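You operate a simulated robot arm through the tools that you are given. There is no shell and no other tool. Be economical: measure what you need, move in short steps, check, and stop when the job is done.

You run a simulated two-armed robot. Do the job below in one go: nothing can be reset, and whatever is moved stays where it is left.

TASK
Fetch the broken block from the second shelf from the bottom of the grey rack and set it on the second shelf from the bottom of the blue rack. Then take the flux jar from the middle shelf of the grey rack and leave it on the white cup. Then turn the pitch dial to 0.20 mm. Then close the right winder door. Then turn the belt speed knob to 1. Then take the white tape from the tape rack and put it on the shelf under the steel bench. Then fetch the blue tape from the tape rack and set it on the left bay of the cream cabinet. Then shut the middle bench drawer. Then fetch the blue cloth and set it on the packing table top beside the blue press. Keep to this order. Set down upright: flux jar.

The check looks at the end state, three seconds after you hand in, the way a careful person would. Anything else that was tipped, shoved, dropped, spilled or broken makes it a failure. Flat cloth is picked up by pressing the open fingertips on it (5 to 10 N) and closing them slowly along it; thin cloth reads only 2 to 8 mm in the jaws.

THE ROBOT
Two 7-joint arms with two-finger parallel grippers on one trunk, on a base that drives. Base frame: it is fixed to the floor where the robot stands at the start and does not move with it; the origin is under the middle of the robot, x ahead of it, y to its left, z up. Readings come in m, degrees, newtons and seconds.
The left shoulder is at the start at [0.05, 0.158, 1.133], the right one opposite. Places, roughly: belt speed knob [-0.2, 3.6, 0.9]; blue cloth (7x9x3 cm) [0.2, 6.3, 0.2]; blue tape [-2, 4.75, 1]; broken block (4x3x2 cm) [0.7, 0.2, 0.5]; flux jar [0.5, 0, 1]; left bay of the cream cabinet [-0.8, 1.4, 0.2]; middle bench drawer [-1.5, 6.1, 0.7]; packing table top beside the blue press (17x65 cm) [2.42, 3.1, 0.8]; pitch dial [-0.8, 1.4, 1]; right winder door [-0.3, 3.6, 0.5]; second shelf of the blue rack [1.8, 0.3, 0.5]; shelf under the steel bench [0.4, 6.5, 0.2]; white cup (6x6x4 cm) [0.5, 0.3, 0.9]; white tape [-2, 4.75, 1]. Payload 3.91 kg a hand.
Tool frame (each hand has its own): the origin (TCP) lies between the finger pads and is the grasp point; the fingertips stand 0.03 m ahead of it; z points along the fingers, y is the line along which they close. The gripper opens to 0.11 m. The fingers are 0.02 m wide and 0.01 m thick; the gripper's body (0.048 by 0.112 m) begins 0.055 m behind the TCP.
Orientation is that of the tool frame in the base frame, as [roll, pitch, yaw] about the fixed x, y, z axes, in that order (R = Rz(yaw) Ry(pitch) Rx(roll)). With the fingers straight down and closing along the base's y, the tool's x points along the base's -x, its y along +y and its z along -z.

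THE INTERFACE
- The arms move only by the tool apply_moves. It takes "left_series", "right_series" or both (then of equal length, played together; a hand with none holds still); each is a list that holds one entry, the list of rows, each a list of 7 numbers: the shift along the base's x, y, z in mm, then the turn, a rotation vector about the base's x, y, z in degrees, then the gripper command, from -1 (fully open) to 1 (shut), values between in proportion. In form: [[[tx, ty, tz, wx, wy, wz, fingers], ...]]. A call has 1 to 10 rows; each row shifts and turns the commanded pose from where the row before left it. Rows are played at 5 a second. More than 0.05 m and 8.6 degrees between two rows, or a gripper value outside its range, and nothing of the call is played. A pose out of reach is approached as far as the arm can. The call stops where the force on the tool passes 40 N (or 10 N more than at its start, if that is more) or the arm is blocked; 0.2 s more then pass. Each finger travels about 0.153 m/s and halts on what it meets, pressing with about 22 N; the grip force reading is that of the motor and also rises with nothing between the fingers. The clock runs only during rows and for 0.2 s after the last one: add rows that do not move to give the fingers time. The reply holds the time, the measured pose of the TCP, the force on the tool along the base axes, the opening and the grip force, in the units named above and with some noise, with the torque about the TCP (base axes, N m) and any sound that the robot's microphone picked up.
- Cameras (640 x 400 px; columns grow to the right, rows downward): "scene" is now at [0.1305, 0.0275, 1.3045]; the picture's right is [0.31, -0.95, 0.00], its down [-0.21, -0.07, -0.98] and it looks along [0.93, 0.30, -0.22] (base axes); focal length 214 px, centre (320, 200). "left" rides on the left gripper at [0.072, -0.017, -0.103] in its tool frame; the picture's right is [0.23, 0.97, 0.00], its down [-0.76, 0.18, -0.62] and it looks along [-0.61, 0.14, 0.78] (tool axes); focal length 222 px, centre (320, 200). "right" rides on the right gripper at [0.072, 0.017, -0.103] in its tool frame; the picture's right is [-0.23, 0.97, 0.00], its down [-0.76, -0.18, -0.62] and it looks along [-0.61, -0.14, 0.78] (tool axes); focal length 222 px, centre (320, 200). There is no depth. A picture from a camera that has moved, and an enlarged one, comes with that camera's place and axes in the base frame and with its lens.
- capture(camera): a new picture of that camera. The clock stands still meanwhile.
- raise_lower(by): slides the trunk up (or, below 0, down) by that many m; the arms and the scene camera ride with it, the base frame stays. It gives what a move gives, with no picture.
- roll_base(legs): drives the robot by 1 to 6 legs, each [ahead, turn to the left] in m and degrees, along the robot's own axes; the way and the turn of a leg run together, so that a leg with both is an arc; at most 1.5 m and 180 degrees a leg. The arms and the cameras ride along, it lands a little off, and it stops where it bumps. It gives what a move gives.
- turn_head(pan, tilt): turns the head with the scene camera to pan (to the left, within 80 degrees either way) and tilt (down, from -29 to 69), counted from straight ahead of the robot. It gives what a move gives.
- enlarge(camera, box): a new picture of the part [left, top, right, bottom] of that camera's present view, enlarged. The clock stands still meanwhile.
- finish_job(): hands the job in; it is judged then, once.

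Go step by step. Nothing tells you exact positions but the pictures and the camera data: compare them with the known pose of the tool, close in by small moves and look again before you grip or let go. The budget is 207 turns and 202 pictures, counting those below and the enlarged ones. Unless the task says otherwise, let go and move clear before handing in.

The tools are called after ">>>" by a JSON object that holds its "name" and its "arguments". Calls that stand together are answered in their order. apply_moves: Moves the arms, as the interface text tells. Its arguments: {"type":"object","properties":{"left_series":{"type":"array","items":{"type":"array","items":{"type":"array","items":{"type":"number"}}}},"right_series":{"type":"array","items":{"type":"array","items":{"type":"array","items":{"type":"number"}}}}},"required":[]} The other tools are called the same way: raise_lower (by) slides the trunk up or down; roll_base (legs) drives the base; turn_head (pan, tilt) turns the head that bears the scene camera; capture (camera) takes a picture; enlarge (camera, box) takes an enlarged picture of a part of a camera's view; finish_job () hands the job in.

At the start:

```text
time: 0.0
left_position: [0.3141, 0.3394, 1.1424]
left_orientation: [180.0, 0.1, 180.0]
left_ft_force: [-1.0, 0.0, -0.1]
left_moment: [0.0, -0.01, 0.0]
left_width: 0.1098
left_grasp_force: 0.1
right_position: [0.3397, 0.0111, 1.3014]
right_orientation: [179.9, 0.1, 180.0]
right_ft_force: [0.5, 1.0, -0.3]
right_moment: [0.01, -0.02, 0.0]
right_width: 0.1101
right_grasp_force: 0.0
trunk travel left (down, up): [-0.375, 0.107]
robot x, y, heading: [-0.0024, -0.0032, 0.1]
head pan, tilt: [18.2, 12.7]
```

scene: 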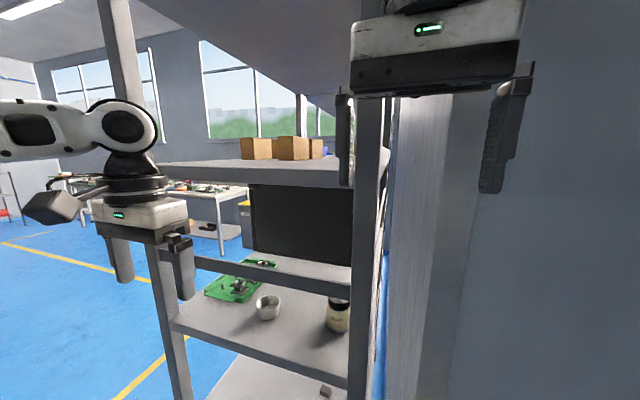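
right: 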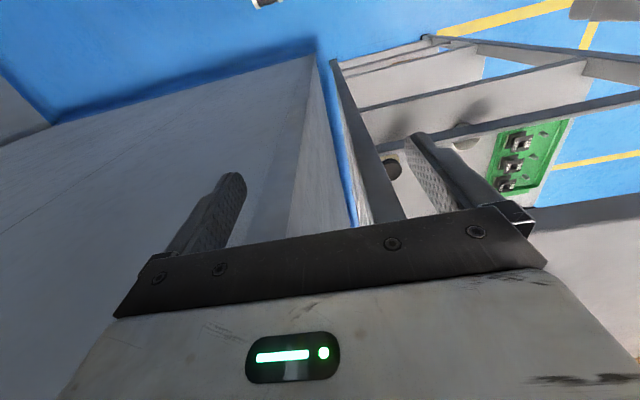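
left: 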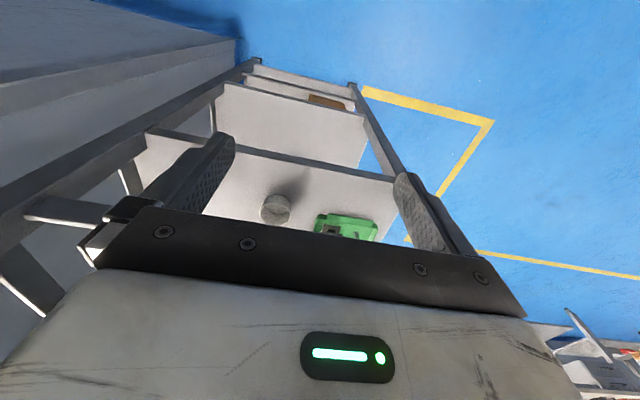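

The grey rack stands right ahead, with a cup, a jar and a block at the bottom edge of the view. I'll look down and around before moving.

>>> {"name": "turn_head", "arguments": {"pan": 10, "tilt": 45}}

>>> {"name": "capture", "arguments": {"camera": "scene"}}

>>> {"name": "turn_head", "arguments": {"pan": -60, "tilt": 25}}

>>> {"name": "capture", "arguments": {"camera": "scene"}}

>>> {"name": "turn_head", "arguments": {"pan": 75, "tilt": 25}}

>>> {"name": "capture", "arguments": {"camera": "scene"}}

```text
time: 1.0
left_position: [0.3155, 0.3381, 1.1422]
left_orientation: [-180.0, 0.0, 180.0]
left_ft_force: [0.2, -0.5, -0.9]
left_moment: [-0.02, 0.0, -0.02]
left_width: 0.1103
left_grasp_force: 0.1
right_position: [0.3409, 0.0102, 1.301]
right_orientation: [179.9, 0.0, -180.0]
right_ft_force: [-0.5, -0.6, -1.0]
right_moment: [-0.05, 0.01, 0.01]
right_width: 0.1098
right_grasp_force: 0.1
trunk travel left (down, up): [-0.375, 0.107]
robot x, y, heading: [-0.0027, 0.002, -0.0]
head pan, tilt: [10.0, 45.0]
```

```text
198 pictures are left
camera scene: at [0.122, 0.0126, 1.254], right [0.17, -0.98, 0.0], down [-0.7, -0.12, -0.71], along [0.7, 0.12, -0.71], focal length 214 px, centre (320, 200)
```

scene: 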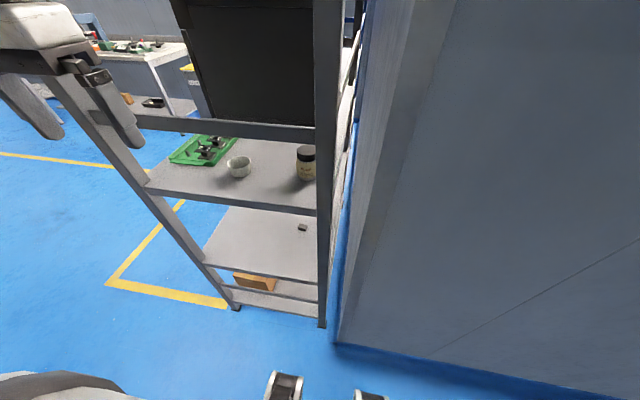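

```text
time: 2.4
left_position: [0.315, 0.3377, 1.1425]
left_orientation: [-179.9, 0.0, 179.9]
left_ft_force: [0.3, 0.3, -0.2]
left_moment: [0.01, 0.01, -0.02]
left_width: 0.1099
left_grasp_force: 0.1
right_position: [0.3444, 0.0051, 1.306]
right_orientation: [178.7, -0.2, 179.4]
right_ft_force: [30.0, -36.3, 59.2]
right_moment: [4.61, 8.97, 3.05]
right_width: 0.11
right_grasp_force: 0.0
trunk travel left (down, up): [-0.375, 0.107]
robot x, y, heading: [0.0011, 0.003, -0.1]
head pan, tilt: [-60.0, 25.0]
```

```text
197 pictures are left
camera scene: at [0.1262, -0.0164, 1.2624], right [-0.17, -0.98, 0.0], down [-0.62, 0.11, -0.78], along [0.76, -0.13, -0.63], focal length 214 px, centre (320, 200)
```

scene: 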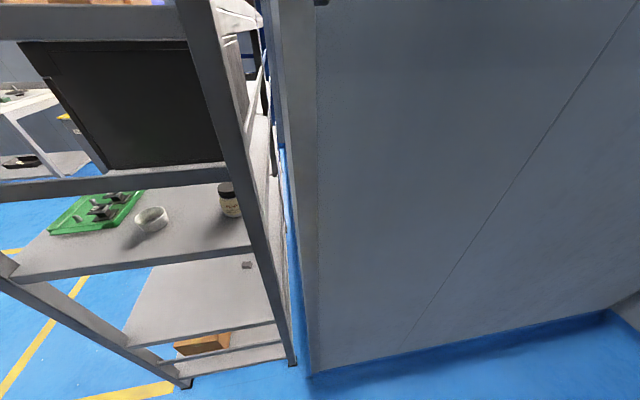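

```text
time: 4.6
left_position: [0.3151, 0.3392, 1.1419]
left_orientation: [180.0, 0.0, 179.9]
left_ft_force: [-0.8, -0.4, 0.3]
left_moment: [0.0, -0.01, -0.04]
left_width: 0.1099
left_grasp_force: 0.0
right_position: [0.3412, 0.0115, 1.3024]
right_orientation: [180.0, 0.0, 180.0]
right_ft_force: [0.7, -0.3, -0.2]
right_moment: [-0.01, 0.03, -0.01]
right_width: 0.11
right_grasp_force: 0.0
trunk travel left (down, up): [-0.375, 0.107]
robot x, y, heading: [0.0004, 0.0002, 0.2]
head pan, tilt: [75.0, 25.0]
```

```text
196 pictures are left
camera scene: at [0.0658, 0.0874, 1.2845], right [0.97, -0.26, 0.0], down [-0.11, -0.41, -0.91], along [0.23, 0.88, -0.42], focal length 214 px, centre (320, 200)
```

scene: 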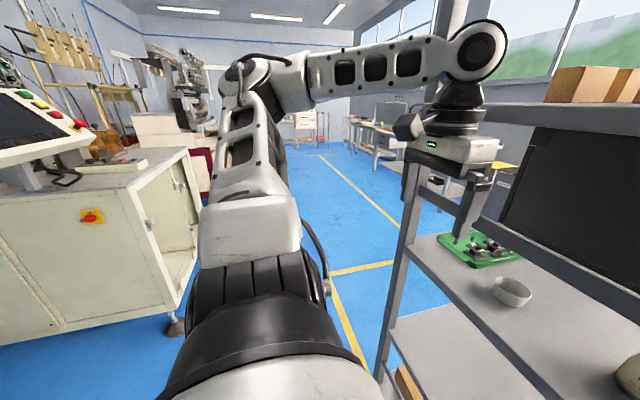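

The block is near (0.69, 0.185, 0.5), the rack front is at x≈0.445 and spans y≈0.07 to 0.55. I'll lower the trunk and tilt the left hand forward.

>>> {"name": "raise_lower", "arguments": {"by": -0.3}}

>>> {"name": "apply_moves", "arguments": {"left_series": [[[-10, -10, 0, 0, -8, 0, -1], [-10, -10, 0, 0, -8, 0, -1], [-10, -10, 0, 0, -8, 0, -1], [0, -10, 0, 0, -8, 0, -1], [0, -10, 0, 0, -8, 0, -1], [0, -10, 0, 0, -8, 0, -1]]]}}

>>> {"name": "turn_head", "arguments": {"pan": 15, "tilt": 35}}

>>> {"name": "capture", "arguments": {"camera": "scene"}}

>>> {"name": "capture", "arguments": {"camera": "left"}}

```text
time: 7.6
left_position: [0.3147, 0.3384, 0.8431]
left_orientation: [180.0, 0.0, 180.0]
left_ft_force: [-0.6, -0.9, 0.6]
left_moment: [0.01, 0.0, -0.01]
left_width: 0.11
left_grasp_force: 0.0
right_position: [0.3407, 0.0098, 1.0018]
right_orientation: [180.0, 0.0, 180.0]
right_ft_force: [0.2, 0.0, -1.0]
right_moment: [0.01, -0.01, -0.02]
right_width: 0.11
right_grasp_force: 0.1
trunk travel left (down, up): [-0.075, 0.407]
robot x, y, heading: [-0.0009, -0.0019, -0.2]
head pan, tilt: [75.0, 25.0]
```

```text
time: 9.0
left_position: [0.3087, 0.2945, 0.8778]
left_orientation: [-179.9, 48.1, -180.0]
left_ft_force: [0.5, 1.1, -0.3]
left_moment: [0.03, 0.02, 0.03]
left_width: 0.11
left_grasp_force: 0.0
left hand out of reach, approached as far as the arm can: row 5, 6
right_position: [0.3413, 0.011, 1.002]
right_orientation: [179.8, 0.0, -179.9]
right_ft_force: [-0.1, 0.2, 0.7]
right_moment: [0.01, -0.01, 0.01]
right_width: 0.1098
right_grasp_force: 0.0
trunk travel left (down, up): [-0.075, 0.407]
robot x, y, heading: [-0.0011, -0.0015, -0.1]
head pan, tilt: [75.0, 25.0]
```

```text
time: 10.3
left_position: [0.3089, 0.2945, 0.8777]
left_orientation: [180.0, 47.9, 180.0]
left_ft_force: [-0.5, -0.2, 0.2]
left_moment: [0.03, 0.01, 0.0]
left_width: 0.1099
left_grasp_force: 0.0
right_position: [0.341, 0.0118, 1.0019]
right_orientation: [179.8, 0.0, -180.0]
right_ft_force: [0.8, 1.1, 0.8]
right_moment: [0.0, 0.0, 0.0]
right_width: 0.1098
right_grasp_force: 0.1
trunk travel left (down, up): [-0.075, 0.407]
robot x, y, heading: [-0.0004, 0.0022, 0.1]
head pan, tilt: [15.0, 35.0]
```

```text
195 pictures are left
camera scene: at [0.1269, 0.0213, 0.9688], right [0.26, -0.97, 0.0], down [-0.55, -0.15, -0.82], along [0.79, 0.21, -0.57], focal length 214 px, centre (320, 200)
```

scene: 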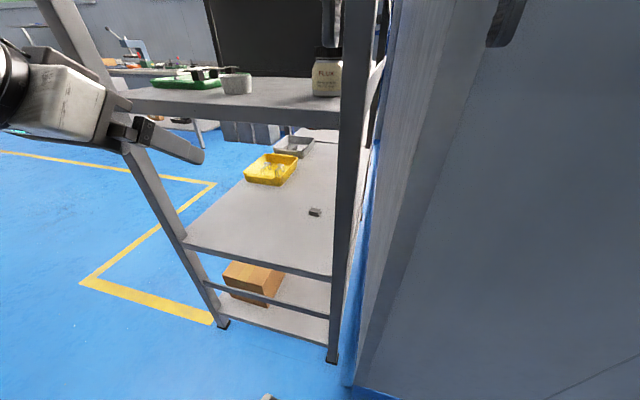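

```text
194 pictures are left
camera left: at [0.1824, 0.2784, 0.8922], right [-0.15, 0.97, -0.17], down [0.05, 0.18, 0.98], along [0.99, 0.14, -0.07], focal length 222 px, centre (320, 200)
```

left: 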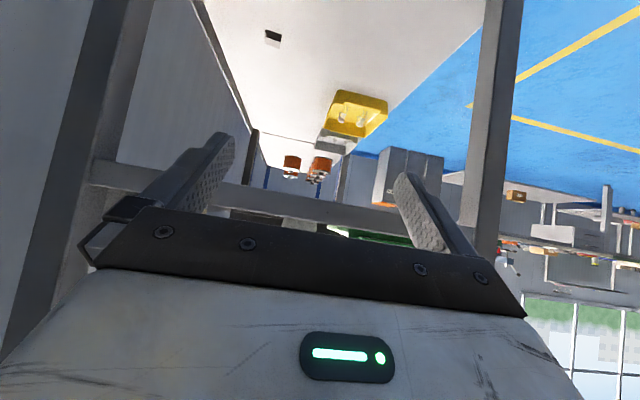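

The block sits at about (0.70, 0.19, 0.49). I'll lower the trunk fully, take the left hand down in front of the second-shelf gap, then look.

>>> {"name": "raise_lower", "arguments": {"by": -0.07}}

>>> {"name": "apply_moves", "arguments": {"left_series": [[[20, -8, -20, 0, 0, 0, -1], [20, -8, -35, 0, 0, 0, -1], [15, -8, -40, 0, 0, 0, -1], [10, -8, -40, 0, 0, 0, -1], [10, -6, -40, 0, 0, 0, -1], [0, 0, 0, 0, 0, 0, -1]]]}}

>>> {"name": "capture", "arguments": {"camera": "scene"}}

>>> {"name": "capture", "arguments": {"camera": "left"}}

```text
time: 11.3
left_position: [0.31, 0.2947, 0.8075]
left_orientation: [180.0, 48.1, 180.0]
left_ft_force: [-0.7, 0.7, 0.1]
left_moment: [-0.01, -0.02, 0.02]
left_width: 0.1099
left_grasp_force: 0.0
right_position: [0.3419, 0.0121, 0.9315]
right_orientation: [179.9, -0.1, -180.0]
right_ft_force: [-0.4, -0.4, -0.2]
right_moment: [0.04, -0.01, 0.02]
right_width: 0.1102
right_grasp_force: 0.1
trunk travel left (down, up): [-0.005, 0.477]
robot x, y, heading: [0.0016, -0.0009, 0.0]
head pan, tilt: [15.0, 35.0]
```

```text
time: 12.7
left_position: [0.4089, 0.2651, 0.6465]
left_orientation: [-179.9, 48.1, -180.0]
left_ft_force: [-0.5, -0.8, -0.3]
left_moment: [0.0, -0.02, 0.0]
left_width: 0.1101
left_grasp_force: 0.0
left hand out of reach, approached as far as the arm can: row 1, 2, 3, 4
right_position: [0.341, 0.0111, 0.9309]
right_orientation: [179.9, 0.1, 180.0]
right_ft_force: [-0.5, -0.5, -0.2]
right_moment: [0.0, 0.06, -0.02]
right_width: 0.1101
right_grasp_force: 0.2
trunk travel left (down, up): [-0.005, 0.477]
robot x, y, heading: [-0.0011, 0.0022, -0.1]
head pan, tilt: [15.0, 35.0]
```

```text
193 pictures are left
camera scene: at [0.127, 0.0212, 0.8987], right [0.26, -0.97, 0.0], down [-0.55, -0.15, -0.82], along [0.79, 0.21, -0.57], focal length 214 px, centre (320, 200)
```

scene: 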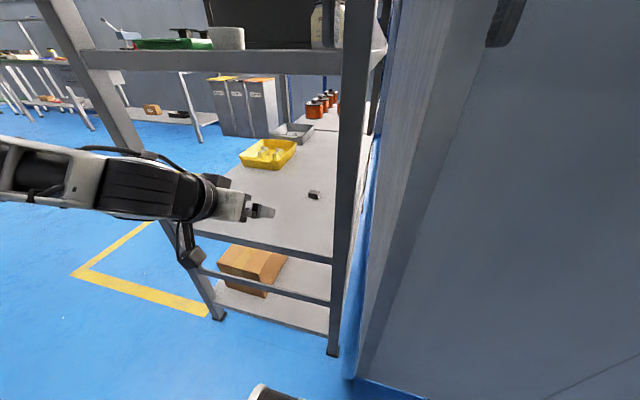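

```text
192 pictures are left
camera left: at [0.2832, 0.249, 0.6615], right [-0.15, 0.97, -0.17], down [0.05, 0.18, 0.98], along [0.99, 0.14, -0.07], focal length 222 px, centre (320, 200)
```

left: 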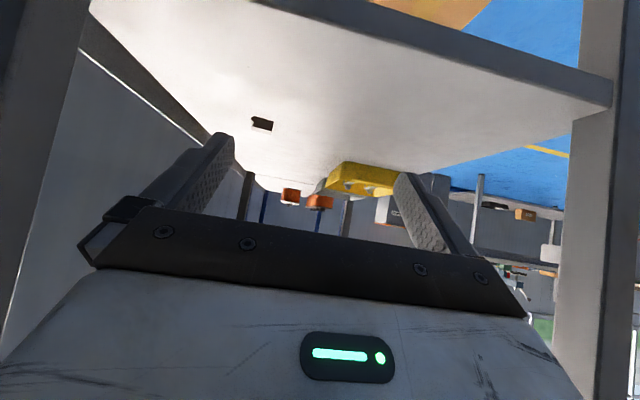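

The hand is now in front of the opening; two views put the block near (0.69, 0.183, 0.515). I'll enlarge to see its orientation.

>>> {"name": "enlarge", "arguments": {"camera": "scene", "box": [280, 170, 344, 210]}}

>>> {"name": "enlarge", "arguments": {"camera": "left", "box": [220, 95, 300, 145]}}

```text
10.00 times, centred on (312, 190) of scene
camera zoom: at [0.127, 0.0212, 0.8987], right [0.26, -0.97, 0.0], down [-0.55, -0.15, -0.82], along [0.79, 0.21, -0.57], focal length 2145 px, centre (400, 300)
```

zoom: 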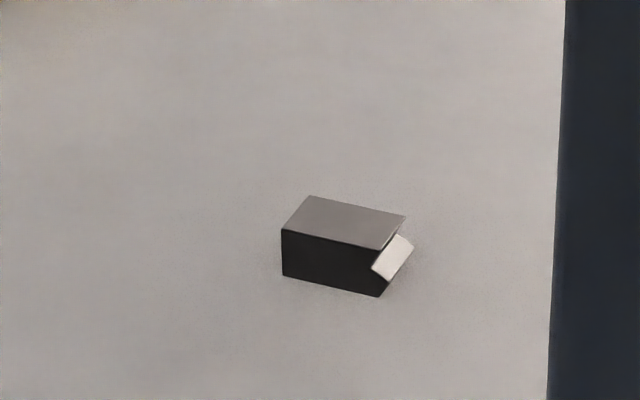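

```text
8.00 times, centred on (260, 120) of left
camera zoom: at [0.2832, 0.249, 0.6615], right [-0.15, 0.97, -0.17], down [0.05, 0.18, 0.98], along [0.99, 0.14, -0.07], focal length 1777 px, centre (800, 840)
```

zoom: 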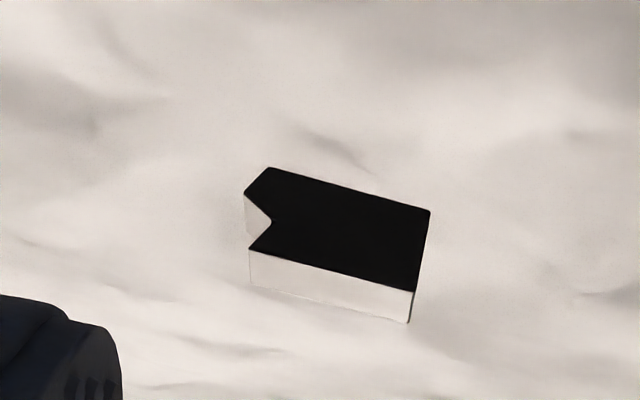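

The block lies square to the rack, its long side along y. I'll move the left hand in to a pre-grasp point above it.

>>> {"name": "apply_moves", "arguments": {"left_series": [[[43, -13, -8, 0, 0, 0, -0.4], [43, -13, -8, 0, 0, 0, -0.4], [43, -13, -8, 0, 0, 0, -0.4], [43, -13, -8, 0, 0, 0, -0.4], [43, -13, -8, 0, 0, 0, -0.4], [41, -12, -6, 0, 0, 0, -0.4], [0, 0, 0, 0, 0, 0, -0.4]]]}}

>>> {"name": "capture", "arguments": {"camera": "scene"}}

>>> {"name": "capture", "arguments": {"camera": "left"}}

```text
time: 14.3
left_position: [0.6398, 0.2068, 0.6137]
left_orientation: [-179.9, 48.1, 180.0]
left_ft_force: [-0.5, 0.6, 0.5]
left_moment: [0.01, -0.02, 0.01]
left_width: 0.077
left_grasp_force: 0.0
left hand out of reach, approached as far as the arm can: row 6
right_position: [0.3411, 0.0109, 0.9307]
right_orientation: [179.8, 0.1, 180.0]
right_ft_force: [0.2, 0.3, -0.7]
right_moment: [-0.03, 0.0, 0.0]
right_width: 0.1098
right_grasp_force: 0.1
trunk travel left (down, up): [-0.005, 0.477]
robot x, y, heading: [0.0021, 0.0025, 0.1]
head pan, tilt: [15.0, 35.0]
```

```text
189 pictures are left
camera scene: at [0.127, 0.0212, 0.8988], right [0.26, -0.97, 0.0], down [-0.55, -0.15, -0.82], along [0.79, 0.21, -0.57], focal length 214 px, centre (320, 200)
```

scene: 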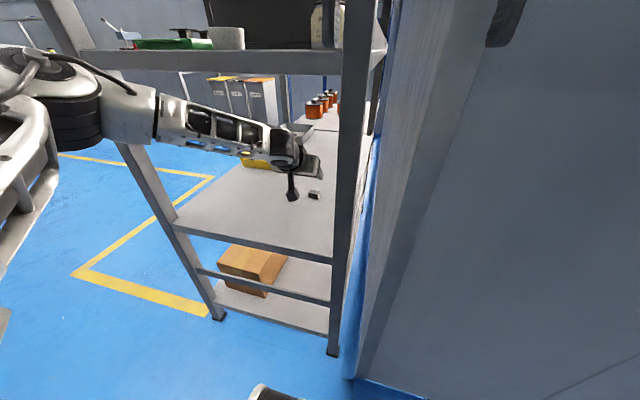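

```text
188 pictures are left
camera left: at [0.5136, 0.1905, 0.6293], right [-0.15, 0.97, -0.17], down [0.05, 0.18, 0.98], along [0.99, 0.14, -0.07], focal length 222 px, centre (320, 200)
```

left: 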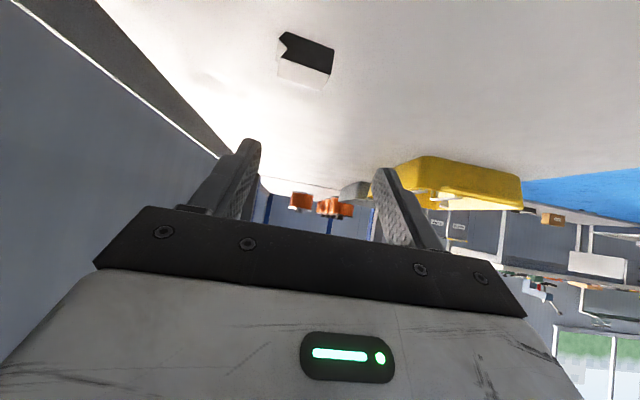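

The arm is at full stretch at x=0.64, so I need to bring the base about 7 cm closer. I'll tuck the right hand back first.

>>> {"name": "apply_moves", "arguments": {"right_series": [[[-25, -5, 0, 0, 0, 0, -1], [-25, -5, 0, 0, 0, 0, -1], [-25, -5, 0, 0, 0, 0, -1], [-20, -5, 0, 0, 0, 0, -1]]]}}

>>> {"name": "roll_base", "arguments": {"legs": [[0.07, 0]]}}

>>> {"name": "capture", "arguments": {"camera": "left"}}

```text
time: 14.9
left_position: [0.6404, 0.2068, 0.6145]
left_orientation: [-180.0, 48.0, -179.9]
left_ft_force: [0.1, 0.0, 0.2]
left_moment: [-0.05, 0.01, 0.0]
left_width: 0.077
left_grasp_force: 0.1
right_position: [0.3108, 0.0025, 0.927]
right_orientation: [179.9, -0.1, 178.5]
right_ft_force: [6.5, 2.1, -12.3]
right_moment: [-0.43, -0.56, -0.32]
right_width: 0.1099
right_grasp_force: 0.0
trunk travel left (down, up): [-0.005, 0.477]
robot x, y, heading: [0.0003, -0.0045, -0.3]
head pan, tilt: [15.0, 35.0]
stopped in row 2 (right hand): the force on the tool passed its limit at 50 N (the readings are from after the stop); the commanded pose is now the measured one
```

```text
time: 15.9
left_position: [0.6856, 0.2075, 0.6146]
left_orientation: [179.8, 47.9, -179.9]
left_ft_force: [0.9, 0.1, 0.5]
left_moment: [0.0, 0.02, 0.04]
left_width: 0.077
left_grasp_force: 0.0
right_position: [0.3548, 0.0034, 0.9279]
right_orientation: [-179.7, 0.8, 178.7]
right_ft_force: [13.3, 1.5, -10.3]
right_moment: [-0.46, 0.37, -0.45]
right_width: 0.1098
right_grasp_force: 0.1
trunk travel left (down, up): [-0.005, 0.477]
robot x, y, heading: [0.0506, -0.0009, -0.1]
head pan, tilt: [15.0, 35.0]
stopped in leg 1: the force on the tool passed its limit at 72 N (the readings are from after the stop); the commanded pose is now the measured one
```

```text
187 pictures are left
camera left: at [0.5598, 0.1916, 0.6296], right [-0.15, 0.97, -0.17], down [0.05, 0.18, 0.98], along [0.99, 0.14, -0.07], focal length 222 px, centre (320, 200)
```

left: 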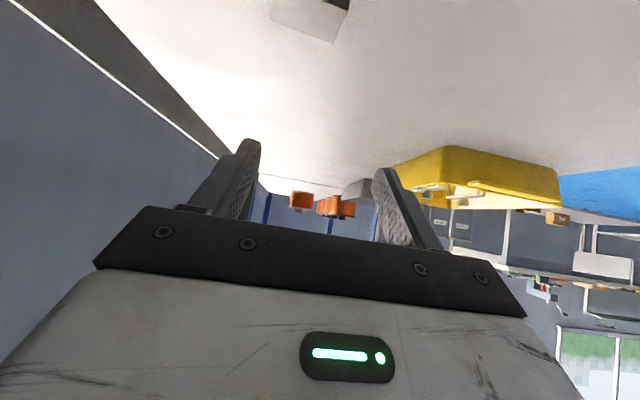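

The base moved 5 cm, which should be enough, but the right hand shows contact. I'll check the right side before going on.

>>> {"name": "capture", "arguments": {"camera": "right"}}

>>> {"name": "turn_head", "arguments": {"pan": 15, "tilt": 10}}

>>> {"name": "capture", "arguments": {"camera": "scene"}}

```text
186 pictures are left
camera right: at [0.2813, 0.0212, 1.0314], right [0.25, 0.97, 0.0], down [0.75, -0.19, 0.63], along [0.61, -0.16, -0.77], focal length 222 px, centre (320, 200)
```

right: 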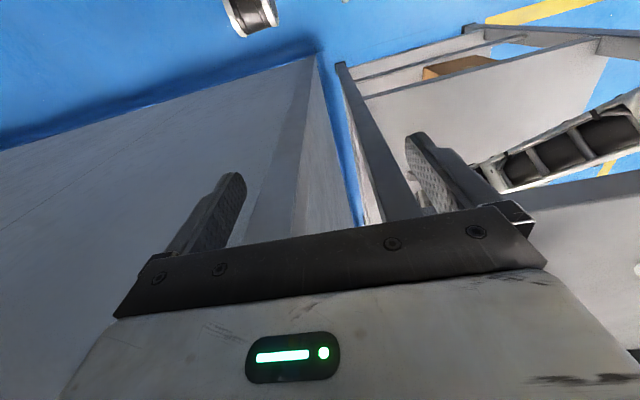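

```text
time: 16.8
left_position: [0.6867, 0.2079, 0.6143]
left_orientation: [179.8, 48.1, 180.0]
left_ft_force: [-0.6, -0.8, 0.1]
left_moment: [-0.01, 0.0, 0.02]
left_width: 0.077
left_grasp_force: 0.0
right_position: [0.3541, 0.0019, 0.9283]
right_orientation: [-179.7, 0.6, 179.0]
right_ft_force: [-0.5, 0.5, -0.2]
right_moment: [-0.02, 0.0, 0.03]
right_width: 0.11
right_grasp_force: 0.1
trunk travel left (down, up): [-0.005, 0.477]
robot x, y, heading: [0.0489, -0.0, 0.2]
head pan, tilt: [15.0, 10.0]
```

```text
185 pictures are left
camera scene: at [0.1782, 0.0224, 0.939], right [0.26, -0.97, 0.0], down [-0.17, -0.04, -0.98], along [0.95, 0.26, -0.17], focal length 214 px, centre (320, 200)
```

scene: 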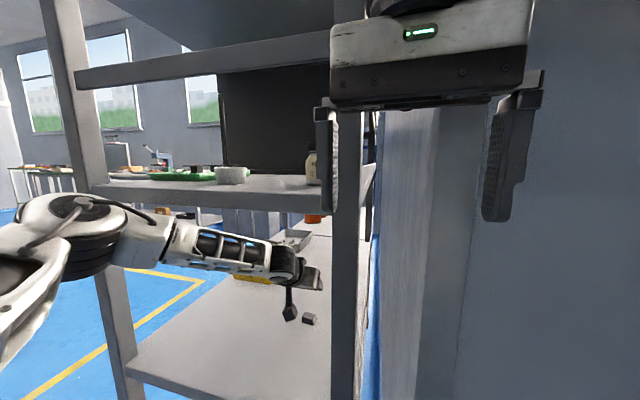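

The contact was only the head against the right hand's camera, and it is free now. I'll lower the left hand onto the block at (0.685, 0.186).

>>> {"name": "apply_moves", "arguments": {"left_series": [[[-10, -11, -14, 0, 0, 0, -0.4], [-10, -11, -15, 0, 0, 0, -0.4], [0, 0, -15, 0, 0, 0, -0.4], [0, 0, -12, 0, 0, 0, -0.4], [0, 0, 0, 0, 0, 0, -0.4]]]}}

>>> {"name": "enlarge", "arguments": {"camera": "scene", "box": [240, 230, 352, 330]}}

>>> {"name": "capture", "arguments": {"camera": "left"}}

```text
time: 17.9
left_position: [0.6495, 0.2011, 0.5706]
left_orientation: [180.0, 48.0, -180.0]
left_ft_force: [-0.3, 0.6, 0.1]
left_moment: [-0.01, -0.02, 0.01]
left_width: 0.0769
left_grasp_force: 0.0
left hand out of reach, approached as far as the arm can: row 1, 2, 3, 4
right_position: [0.3546, 0.0035, 0.9286]
right_orientation: [-179.9, 0.5, 178.9]
right_ft_force: [0.4, -0.7, 0.0]
right_moment: [-0.02, 0.01, -0.02]
right_width: 0.1102
right_grasp_force: 0.0
trunk travel left (down, up): [-0.005, 0.477]
robot x, y, heading: [0.047, -0.0007, -0.3]
head pan, tilt: [15.0, 10.0]
```

```text
4.00 times, centred on (296, 280) of scene
camera zoom: at [0.178, 0.0225, 0.9391], right [0.26, -0.97, 0.0], down [-0.17, -0.04, -0.99], along [0.95, 0.26, -0.17], focal length 858 px, centre (416, -120)
```

zoom: 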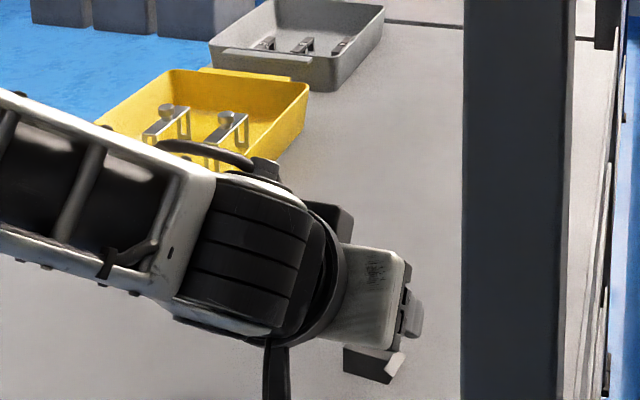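

```text
183 pictures are left
camera left: at [0.5243, 0.1857, 0.5861], right [-0.15, 0.97, -0.17], down [0.05, 0.18, 0.98], along [0.99, 0.14, -0.07], focal length 222 px, centre (320, 200)
```

left: 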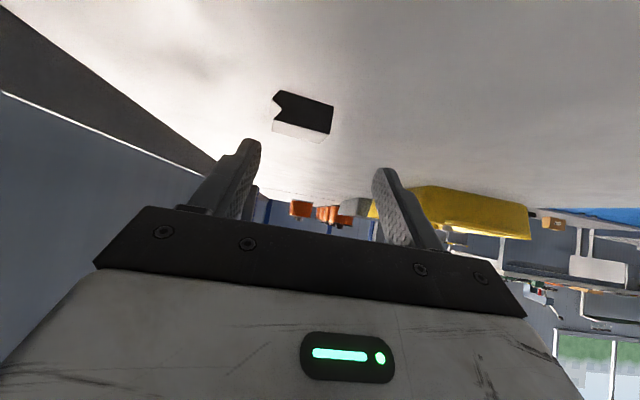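

The arm still falls 2–3 cm short. I'll swing the right hand out of the way to the right and back, then bring the base a bit closer.

>>> {"name": "apply_moves", "arguments": {"right_series": [[[0, -40, 0, 0, 0, 0, -1], [-5, -45, 0, 0, 0, 0, -1], [-15, -45, 0, 0, 0, 0, -1], [-20, -45, 0, 0, 0, 0, -1], [-25, -40, 0, 0, 0, 0, -1], [-25, -10, 0, 0, 0, 0, -1], [-25, 0, 0, 0, 0, 0, -1]]]}}

>>> {"name": "capture", "arguments": {"camera": "right"}}

```text
time: 18.3
left_position: [0.6507, 0.2043, 0.5703]
left_orientation: [-179.7, 48.0, -179.8]
left_ft_force: [0.1, 0.0, 0.3]
left_moment: [-0.01, 0.0, -0.01]
left_width: 0.0768
left_grasp_force: 0.0
right_position: [0.352, -0.0092, 0.9266]
right_orientation: [179.4, 0.8, -179.4]
right_ft_force: [3.3, 20.6, 10.2]
right_moment: [-2.0, 0.0, 0.65]
right_width: 0.1099
right_grasp_force: 0.1
trunk travel left (down, up): [-0.005, 0.477]
robot x, y, heading: [0.0464, 0.0013, 0.2]
head pan, tilt: [15.0, 10.0]
stopped in row 1 (right hand): the force on the tool passed its limit at 93 N (the readings are from after the stop); the commanded pose is now the measured one
```

```text
182 pictures are left
camera right: at [0.2781, 0.0054, 1.0303], right [0.22, 0.98, 0.01], down [0.75, -0.18, 0.63], along [0.62, -0.13, -0.77], focal length 222 px, centre (320, 200)
```

right: 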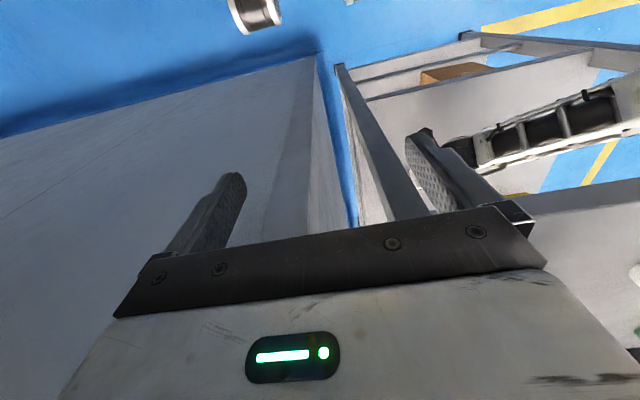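

The right hand touches the panel on its right. I'll back the robot out straight, then park the right arm in free space.

>>> {"name": "apply_moves", "arguments": {"right_series": [[[0, 12, 0, 0, 0, 0, -1], [0, 0, 0, 0, 0, 0, -1]]], "left_series": [[[0, 0, 40, 0, 0, 0, -0.4], [0, 0, 20, 0, 0, 0, -0.4]]]}}

>>> {"name": "roll_base", "arguments": {"legs": [[-0.25, 0]]}}

>>> {"name": "apply_moves", "arguments": {"right_series": [[[-5, -40, 0, 0, 0, 0, -1], [-10, -45, 0, 0, 0, 0, -1], [-15, -45, 0, 0, 0, 0, -1], [-20, -45, 0, 0, 0, 0, -1], [-20, -40, 0, 0, 0, 0, -1], [-20, -10, 0, 0, 0, 0, -1], [-20, 0, 0, 0, 0, 0, -1]]]}}

>>> {"name": "turn_head", "arguments": {"pan": -30, "tilt": 30}}

>>> {"name": "capture", "arguments": {"camera": "scene"}}

```text
time: 18.9
left_position: [0.6509, 0.2029, 0.6317]
left_orientation: [179.9, 47.9, -179.9]
left_ft_force: [0.6, 0.0, -0.9]
left_moment: [0.0, 0.0, -0.01]
left_width: 0.0768
left_grasp_force: 0.1
right_position: [0.3529, -0.0004, 0.9269]
right_orientation: [179.4, 0.7, -179.8]
right_ft_force: [-0.1, -0.2, 0.6]
right_moment: [0.03, 0.01, -0.02]
right_width: 0.11
right_grasp_force: 0.0
trunk travel left (down, up): [-0.005, 0.477]
robot x, y, heading: [0.0539, 0.0023, 0.0]
head pan, tilt: [15.0, 10.0]
```

```text
time: 20.7
left_position: [0.4011, 0.2046, 0.6319]
left_orientation: [-180.0, 47.9, -179.6]
left_ft_force: [-0.8, 1.1, -0.6]
left_moment: [-0.04, 0.01, 0.0]
left_width: 0.0771
left_grasp_force: 0.0
right_position: [0.1047, -0.0016, 0.9265]
right_orientation: [179.4, 0.7, -179.5]
right_ft_force: [0.0, 0.6, 0.1]
right_moment: [0.0, 0.02, -0.02]
right_width: 0.11
right_grasp_force: 0.0
trunk travel left (down, up): [-0.005, 0.477]
robot x, y, heading: [-0.2004, 0.003, 0.6]
head pan, tilt: [15.0, 10.0]
```

```text
time: 22.3
left_position: [0.4012, 0.2048, 0.6307]
left_orientation: [-180.0, 48.0, -179.7]
left_ft_force: [0.1, 0.4, 0.0]
left_moment: [0.03, 0.03, -0.01]
left_width: 0.0769
left_grasp_force: 0.0
right_position: [0.0015, -0.2128, 0.9123]
right_orientation: [179.2, 0.7, -179.4]
right_ft_force: [0.0, 0.6, 0.1]
right_moment: [-0.02, 0.02, 0.0]
right_width: 0.11
right_grasp_force: 0.1
right hand out of reach, approached as far as the arm can: row 6, 7
trunk travel left (down, up): [-0.005, 0.477]
robot x, y, heading: [-0.2009, 0.0021, 0.5]
head pan, tilt: [15.0, 10.0]
```

```text
time: 23.5
left_position: [0.4016, 0.2051, 0.6306]
left_orientation: [179.9, 47.8, -179.7]
left_ft_force: [0.0, 0.3, -0.4]
left_moment: [0.04, 0.01, 0.01]
left_width: 0.077
left_grasp_force: 0.1
right_position: [0.0015, -0.2136, 0.9119]
right_orientation: [179.3, 0.7, -179.6]
right_ft_force: [-0.2, -0.4, -0.5]
right_moment: [0.0, 0.01, 0.03]
right_width: 0.1097
right_grasp_force: 0.0
trunk travel left (down, up): [-0.005, 0.477]
robot x, y, heading: [-0.2007, 0.0019, 0.5]
head pan, tilt: [-30.0, 30.0]
```

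```text
181 pictures are left
camera scene: at [-0.0803, -0.0467, 0.9066], right [-0.49, -0.87, 0.0], down [-0.43, 0.25, -0.87], along [0.75, -0.43, -0.5], focal length 214 px, centre (320, 200)
```

scene: 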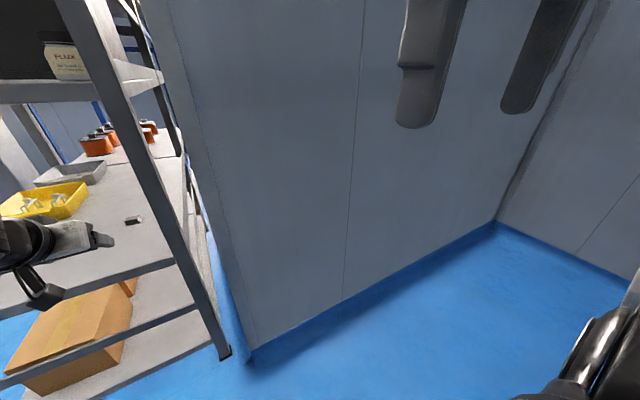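

The panel front is at x≈0.39 and its side is at y≈-0.016. With the right arm parked, I'll drive back in slightly farther than before.

>>> {"name": "roll_base", "arguments": {"legs": [[0.305, -0.5]]}}

>>> {"name": "turn_head", "arguments": {"pan": 12, "tilt": 30}}

>>> {"name": "capture", "arguments": {"camera": "scene"}}

```text
time: 25.4
left_position: [0.6602, 0.1981, 0.6268]
left_orientation: [-179.9, 46.9, 179.1]
left_ft_force: [-0.7, -0.2, -0.6]
left_moment: [0.05, -0.02, 0.0]
left_width: 0.0771
left_grasp_force: 0.1
right_position: [0.2675, -0.2141, 0.9138]
right_orientation: [179.2, 0.9, -179.8]
right_ft_force: [-0.6, -0.5, -0.7]
right_moment: [0.02, 0.01, -0.01]
right_width: 0.1102
right_grasp_force: 0.0
trunk travel left (down, up): [-0.005, 0.477]
robot x, y, heading: [0.0724, -0.0016, 0.4]
head pan, tilt: [-30.0, 30.0]
stopped in leg 1: the robot was blocked; the commanded pose is now the measured one
```

```text
time: 26.5
left_position: [0.6616, 0.1977, 0.6268]
left_orientation: [180.0, 46.9, 179.1]
left_ft_force: [0.0, 0.6, 0.0]
left_moment: [0.04, 0.02, 0.02]
left_width: 0.0771
left_grasp_force: 0.1
right_position: [0.2692, -0.2134, 0.9128]
right_orientation: [179.3, 1.1, -179.8]
right_ft_force: [-0.7, 0.8, 0.3]
right_moment: [0.0, -0.02, 0.0]
right_width: 0.1099
right_grasp_force: 0.0
trunk travel left (down, up): [-0.005, 0.477]
robot x, y, heading: [0.0697, -0.0023, 0.3]
head pan, tilt: [12.0, 30.0]
```

```text
180 pictures are left
camera scene: at [0.1959, 0.0164, 0.9075], right [0.21, -0.98, 0.0], down [-0.48, -0.11, -0.87], along [0.85, 0.18, -0.49], focal length 214 px, centre (320, 200)
```

scene: 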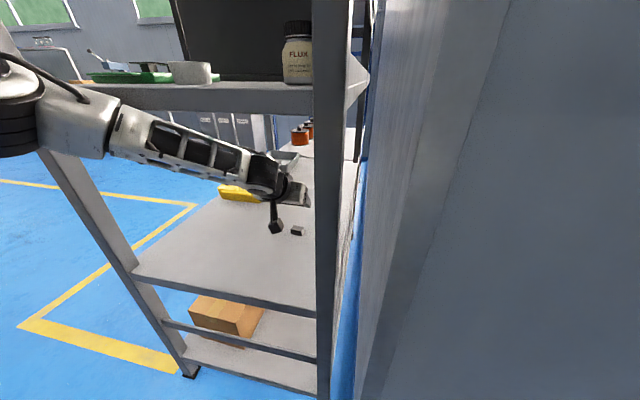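

The arm itself touched the shelf edge, but the base is now close enough. I'll lower the hand toward the block.

>>> {"name": "apply_moves", "arguments": {"left_series": [[[0, -4, -20, 0, 0, 0, -0.4], [0, -4, -20, 0, -1, 0, -0.4], [1, -3, -20, 0, 0, 0, -0.4], [1, 0, -15, 0, 0, 0, -0.4], [0, 0, 0, 0, 0, 0, -0.4]]]}}

>>> {"name": "capture", "arguments": {"camera": "left"}}

>>> {"name": "enlarge", "arguments": {"camera": "scene", "box": [240, 170, 340, 260]}}

```text
time: 27.7
left_position: [0.6581, 0.1979, 0.5567]
left_orientation: [-179.8, 47.5, 179.1]
left_ft_force: [0.4, -0.6, -0.5]
left_moment: [0.02, 0.03, -0.01]
left_width: 0.0771
left_grasp_force: 0.0
left hand out of reach, approached as far as the arm can: row 3, 4
right_position: [0.2715, -0.2133, 0.9114]
right_orientation: [179.4, 0.7, -179.8]
right_ft_force: [0.3, 0.2, 0.7]
right_moment: [-0.01, 0.01, 0.01]
right_width: 0.1102
right_grasp_force: 0.1
trunk travel left (down, up): [-0.005, 0.477]
robot x, y, heading: [0.0715, -0.0005, 0.2]
head pan, tilt: [12.0, 30.0]
```

```text
179 pictures are left
camera left: at [0.5313, 0.1836, 0.5721], right [-0.14, 0.98, -0.17], down [0.06, 0.18, 0.98], along [0.99, 0.12, -0.08], focal length 222 px, centre (320, 200)
```

left: 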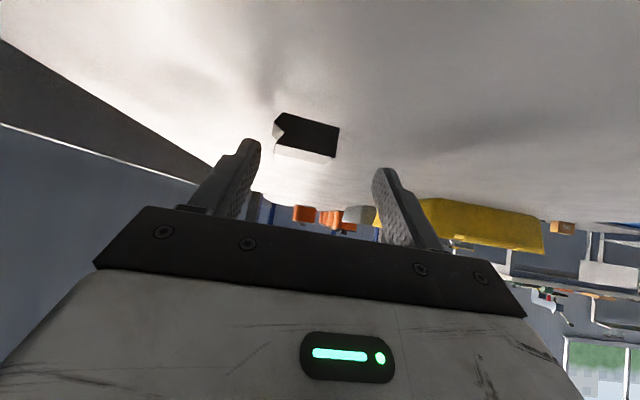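

```text
4.44 times, centred on (290, 215) of scene
camera zoom: at [0.2008, 0.0168, 0.9066], right [0.21, -0.98, 0.0], down [-0.49, -0.11, -0.87], along [0.85, 0.18, -0.5], focal length 953 px, centre (453, 133)
```

zoom: 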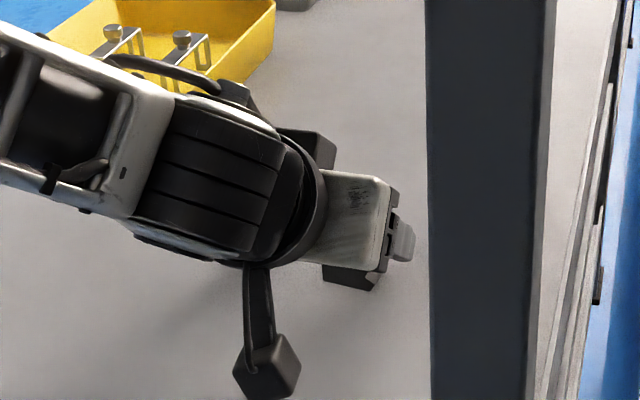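

I'll flatten the hand by about 8° to gain reach, then finish the descent.

>>> {"name": "apply_moves", "arguments": {"left_series": [[[0, 0, 0, 0, -4, 0, -0.4], [0, 0, 0, 0, -4, 0, -0.4], [-2, -2, -4, 0, 0, 0, -0.4], [0, 0, -6, 0, 0, 0, -0.4], [0, 0, 0, 0, 0, 0, -0.4]]]}}

>>> {"name": "capture", "arguments": {"camera": "left"}}

```text
time: 28.9
left_position: [0.6498, 0.2026, 0.5533]
left_orientation: [179.8, 55.5, 178.9]
left_ft_force: [-0.3, -0.3, -0.1]
left_moment: [0.01, 0.02, 0.0]
left_width: 0.0768
left_grasp_force: 0.0
left hand out of reach, approached as far as the arm can: row 2, 4
right_position: [0.2717, -0.2138, 0.9105]
right_orientation: [179.3, 0.6, -179.8]
right_ft_force: [-0.5, 0.3, 0.0]
right_moment: [0.0, 0.02, 0.0]
right_width: 0.1098
right_grasp_force: 0.0
trunk travel left (down, up): [-0.005, 0.477]
robot x, y, heading: [0.0704, -0.0003, 0.1]
head pan, tilt: [12.0, 30.0]
```

```text
177 pictures are left
camera left: at [0.5224, 0.1873, 0.552], right [-0.11, 0.98, -0.19], down [-0.08, 0.18, 0.98], along [0.99, 0.12, 0.06], focal length 222 px, centre (320, 200)
```

left: 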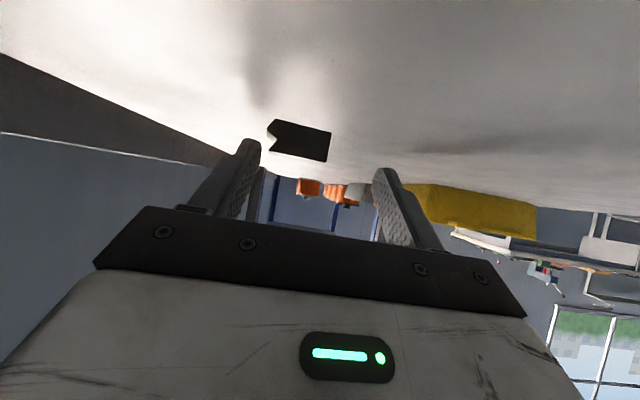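

Flattening didn't help; the wrist looks limited rather than the reach. I'll go back to about 47° and yaw the hand 15° clockwise, in line with the forearm.

>>> {"name": "apply_moves", "arguments": {"left_series": [[[0, 0, 6, 0, 4, -5, -0.4], [4, -4, 0, 0, 4, -5, -0.4], [4, -4, 0, 0, 0, -5, -0.4], [4, -2, 0, 0, 0, 0, -0.4], [0, 0, 0, 0, 0, 0, -0.4]]]}}

>>> {"name": "capture", "arguments": {"camera": "left"}}

```text
time: 30.1
left_position: [0.6626, 0.1909, 0.5603]
left_orientation: [-179.0, 47.6, 164.9]
left_ft_force: [-0.5, 0.3, 0.0]
left_moment: [0.01, -0.05, -0.01]
left_width: 0.0768
left_grasp_force: 0.1
right_position: [0.2723, -0.2133, 0.912]
right_orientation: [179.3, 0.5, -179.8]
right_ft_force: [0.0, 0.7, 0.2]
right_moment: [0.01, -0.02, 0.02]
right_width: 0.1098
right_grasp_force: 0.1
trunk travel left (down, up): [-0.005, 0.477]
robot x, y, heading: [0.0707, 0.0022, 0.2]
head pan, tilt: [12.0, 30.0]
```

```text
176 pictures are left
camera left: at [0.5363, 0.2102, 0.576], right [0.12, 0.98, -0.18], down [0.1, 0.17, 0.98], along [0.99, -0.14, -0.08], focal length 222 px, centre (320, 200)
```

left: 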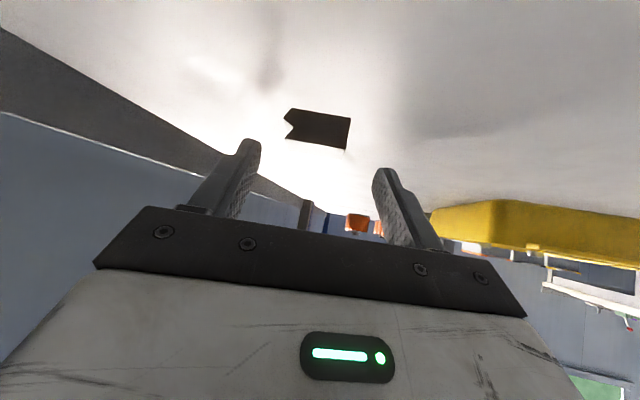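

That pose is reachable. I'll descend the last 23 mm and close.

>>> {"name": "apply_moves", "arguments": {"left_series": [[[2, 1, -8, 0, 0, 0, -0.4], [2, 0, -8, 0, 0, 0, -0.4], [0, 0, -6, 0, 0, 0, -0.4], [0, 0, 0, 0, 0, 0, -0.4]]]}}

>>> {"name": "capture", "arguments": {"camera": "left"}}

>>> {"name": "enlarge", "arguments": {"camera": "scene", "box": [240, 170, 340, 260]}}

```text
time: 31.0
left_position: [0.6675, 0.1925, 0.5477]
left_orientation: [-179.2, 48.5, 164.8]
left_ft_force: [-12.7, 2.1, 15.9]
left_moment: [0.6, -0.04, 0.53]
left_width: 0.0758
left_grasp_force: 0.0
right_position: [0.2699, -0.2135, 0.9123]
right_orientation: [179.4, 0.7, -179.7]
right_ft_force: [0.7, 0.0, 0.0]
right_moment: [-0.01, 0.03, 0.02]
right_width: 0.1098
right_grasp_force: 0.0
trunk travel left (down, up): [-0.005, 0.477]
robot x, y, heading: [0.0688, -0.004, 0.4]
head pan, tilt: [12.0, 30.0]
stopped in row 4 (left hand): the force on the tool passed its limit at 42 N (the readings are from after the stop); the commanded pose is now the measured one
```

```text
175 pictures are left
camera left: at [0.5411, 0.212, 0.5617], right [0.12, 0.98, -0.18], down [0.09, 0.17, 0.98], along [0.99, -0.13, -0.06], focal length 222 px, centre (320, 200)
```

left: 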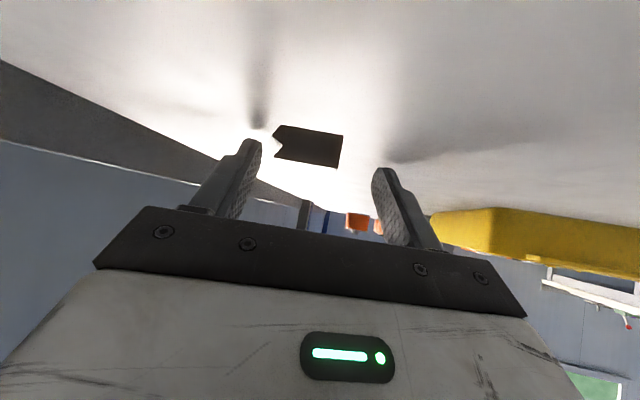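

```text
4.44 times, centred on (290, 215) of scene
camera zoom: at [0.1989, 0.0168, 0.9068], right [0.21, -0.98, 0.0], down [-0.49, -0.11, -0.87], along [0.85, 0.18, -0.5], focal length 953 px, centre (453, 133)
```

zoom: 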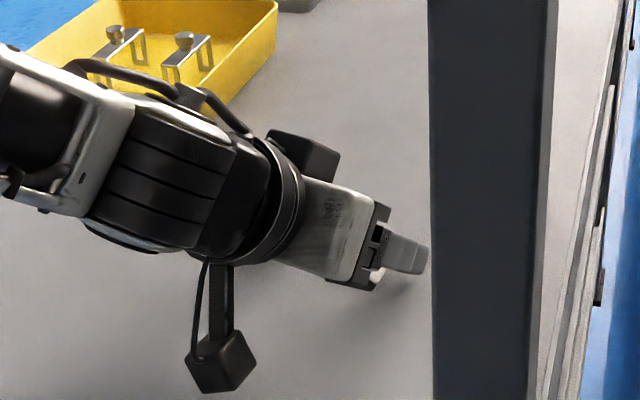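

The fingertips touched the shelf, so its top is at z≈0.520, and the block is therefore nearer, at x≈0.657. I'll back up 31 mm and close slowly.

>>> {"name": "apply_moves", "arguments": {"left_series": [[[0, 0, 4, 0, 0, 0, -0.4], [-16, 0, 0, 0, 0, 0, -0.4], [-15, 0, 0, 0, 0, 0, -0.4], [0, 0, 0, 0, 0, 0, -0.4]]]}}

>>> {"name": "capture", "arguments": {"camera": "left"}}

>>> {"name": "enlarge", "arguments": {"camera": "scene", "box": [240, 170, 340, 260]}}

```text
time: 32.0
left_position: [0.6357, 0.1933, 0.5489]
left_orientation: [-179.0, 48.2, 164.8]
left_ft_force: [3.0, -1.1, 3.8]
left_moment: [0.14, -0.2, -0.13]
left_width: 0.0769
left_grasp_force: 0.1
right_position: [0.2718, -0.2133, 0.912]
right_orientation: [179.3, 0.6, -179.9]
right_ft_force: [-0.7, 0.0, -0.8]
right_moment: [0.0, -0.04, 0.02]
right_width: 0.11
right_grasp_force: 0.1
trunk travel left (down, up): [-0.005, 0.477]
robot x, y, heading: [0.0704, -0.0018, 0.3]
head pan, tilt: [12.0, 30.0]
```

```text
173 pictures are left
camera left: at [0.5093, 0.2117, 0.5627], right [0.12, 0.98, -0.18], down [0.09, 0.17, 0.98], along [0.99, -0.13, -0.07], focal length 222 px, centre (320, 200)
```

left: 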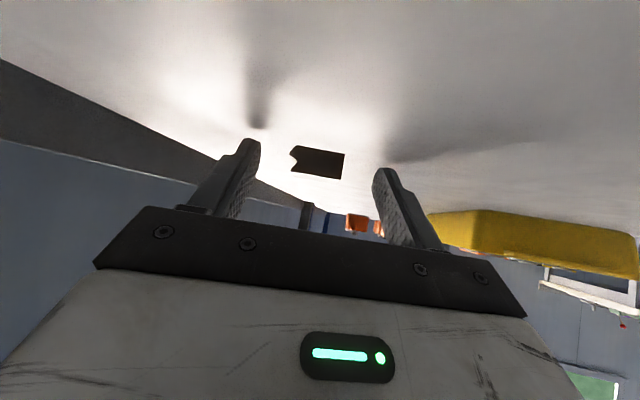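

```text
4.44 times, centred on (290, 215) of scene
camera zoom: at [0.2003, 0.0169, 0.9066], right [0.21, -0.98, 0.0], down [-0.49, -0.11, -0.87], along [0.85, 0.18, -0.5], focal length 953 px, centre (453, 133)
```

zoom: 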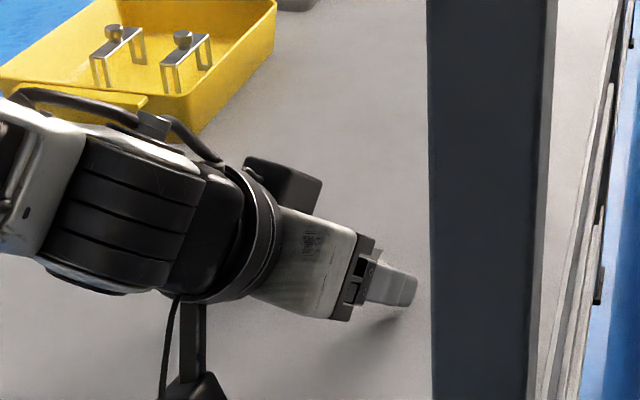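

Triangulation puts the block front face at x≈0.654, between the fingers. I'll nudge forward and close.

>>> {"name": "apply_moves", "arguments": {"left_series": [[[6, -2, 2, 0, 0, 0, -0.2], [0, 0, 0, 0, 0, 0, 0.1], [0, 0, 0, 0, 0, 0, 0.4], [0, 0, 0, 0, 0, 0, 0.7], [0, 0, 0, 0, 0, 0, 0.7], [0, 0, 0, 0, 0, 0, 0.7]]]}}

>>> {"name": "capture", "arguments": {"camera": "left"}}

```text
time: 33.4
left_position: [0.6404, 0.1916, 0.5492]
left_orientation: [-179.1, 48.2, 164.8]
left_ft_force: [0.4, -0.4, -0.8]
left_moment: [0.01, 0.02, -0.02]
left_width: 0.0363
left_grasp_force: 22.0
right_position: [0.2718, -0.2138, 0.9116]
right_orientation: [179.4, 0.6, -179.8]
right_ft_force: [-0.4, 0.0, 0.4]
right_moment: [0.04, 0.0, -0.02]
right_width: 0.1102
right_grasp_force: 0.3
trunk travel left (down, up): [-0.005, 0.477]
robot x, y, heading: [0.0693, -0.0012, 0.2]
head pan, tilt: [12.0, 30.0]
```

```text
171 pictures are left
camera left: at [0.5154, 0.2102, 0.5642], right [0.12, 0.98, -0.18], down [0.09, 0.17, 0.98], along [0.99, -0.13, -0.07], focal length 222 px, centre (320, 200)
```

left: 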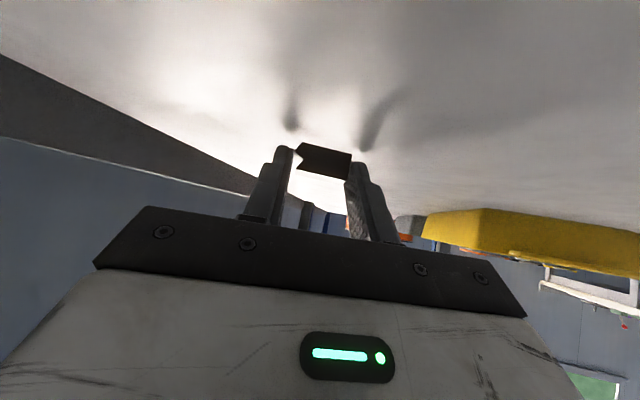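

The block is gripped (36 mm). I'll lift it clear and back out.

>>> {"name": "apply_moves", "arguments": {"left_series": [[[0, 0, 15, 0, 0, 0, 0.8], [0, 0, 20, 0, 0, 0, 0.8], [0, 0, 25, 0, 0, 0, 0.8], [0, 0, 15, 0, 0, 0, 0.8]]]}}

>>> {"name": "roll_base", "arguments": {"legs": [[-0.45, 0]]}}

>>> {"name": "capture", "arguments": {"camera": "left"}}

>>> {"name": "turn_head", "arguments": {"pan": 35, "tilt": 15}}

>>> {"name": "capture", "arguments": {"camera": "scene"}}

```text
time: 34.4
left_position: [0.6417, 0.191, 0.6246]
left_orientation: [-179.0, 48.1, 164.9]
left_ft_force: [0.4, 0.5, -1.1]
left_moment: [-0.01, 0.02, 0.0]
left_width: 0.0363
left_grasp_force: 21.9
right_position: [0.2709, -0.213, 0.912]
right_orientation: [179.3, 0.6, -179.8]
right_ft_force: [-0.8, 0.0, -0.2]
right_moment: [-0.03, -0.01, 0.03]
right_width: 0.1103
right_grasp_force: 0.0
trunk travel left (down, up): [-0.005, 0.477]
robot x, y, heading: [0.0692, -0.0011, 0.3]
head pan, tilt: [12.0, 30.0]
```

```text
time: 37.1
left_position: [0.1888, 0.1893, 0.6251]
left_orientation: [-179.2, 48.1, 165.0]
left_ft_force: [0.1, -0.2, -0.4]
left_moment: [-0.04, -0.03, -0.04]
left_width: 0.0361
left_grasp_force: 22.4
right_position: [-0.1805, -0.2164, 0.9118]
right_orientation: [179.3, 0.5, -179.7]
right_ft_force: [-0.7, 0.3, -0.1]
right_moment: [0.0, 0.02, -0.02]
right_width: 0.1099
right_grasp_force: 0.0
trunk travel left (down, up): [-0.005, 0.477]
robot x, y, heading: [-0.3848, -0.0032, 0.2]
head pan, tilt: [12.0, 30.0]
```

```text
170 pictures are left
camera left: at [0.0633, 0.2083, 0.6396], right [0.12, 0.98, -0.18], down [0.09, 0.17, 0.98], along [0.99, -0.13, -0.07], focal length 222 px, centre (320, 200)
```

left: 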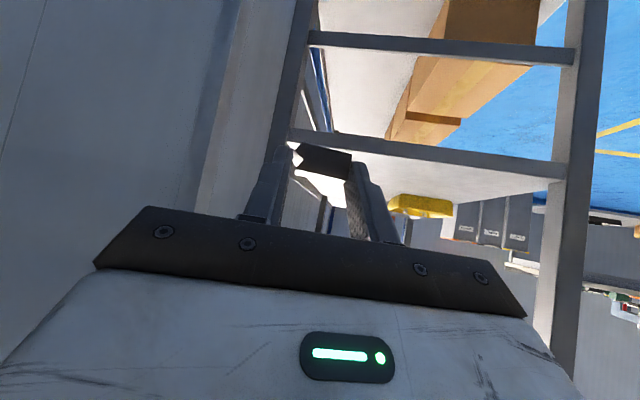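

```text
time: 38.0
left_position: [0.1893, 0.1887, 0.6249]
left_orientation: [-179.1, 48.1, 165.0]
left_ft_force: [0.5, -1.4, -0.6]
left_moment: [-0.01, 0.0, 0.01]
left_width: 0.0358
left_grasp_force: 22.3
right_position: [-0.1806, -0.2138, 0.9115]
right_orientation: [179.3, 0.7, -179.6]
right_ft_force: [-0.6, 0.0, -0.4]
right_moment: [0.0, 0.02, 0.05]
right_width: 0.1099
right_grasp_force: 0.2
trunk travel left (down, up): [-0.005, 0.477]
robot x, y, heading: [-0.3853, -0.0055, 0.2]
head pan, tilt: [35.0, 15.0]
```

```text
169 pictures are left
camera scene: at [-0.2642, 0.0494, 0.9307], right [0.58, -0.82, 0.0], down [-0.21, -0.15, -0.97], along [0.79, 0.56, -0.26], focal length 214 px, centre (320, 200)
```

scene: 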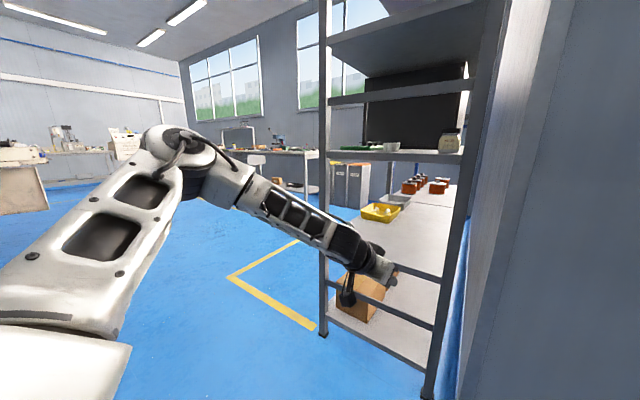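

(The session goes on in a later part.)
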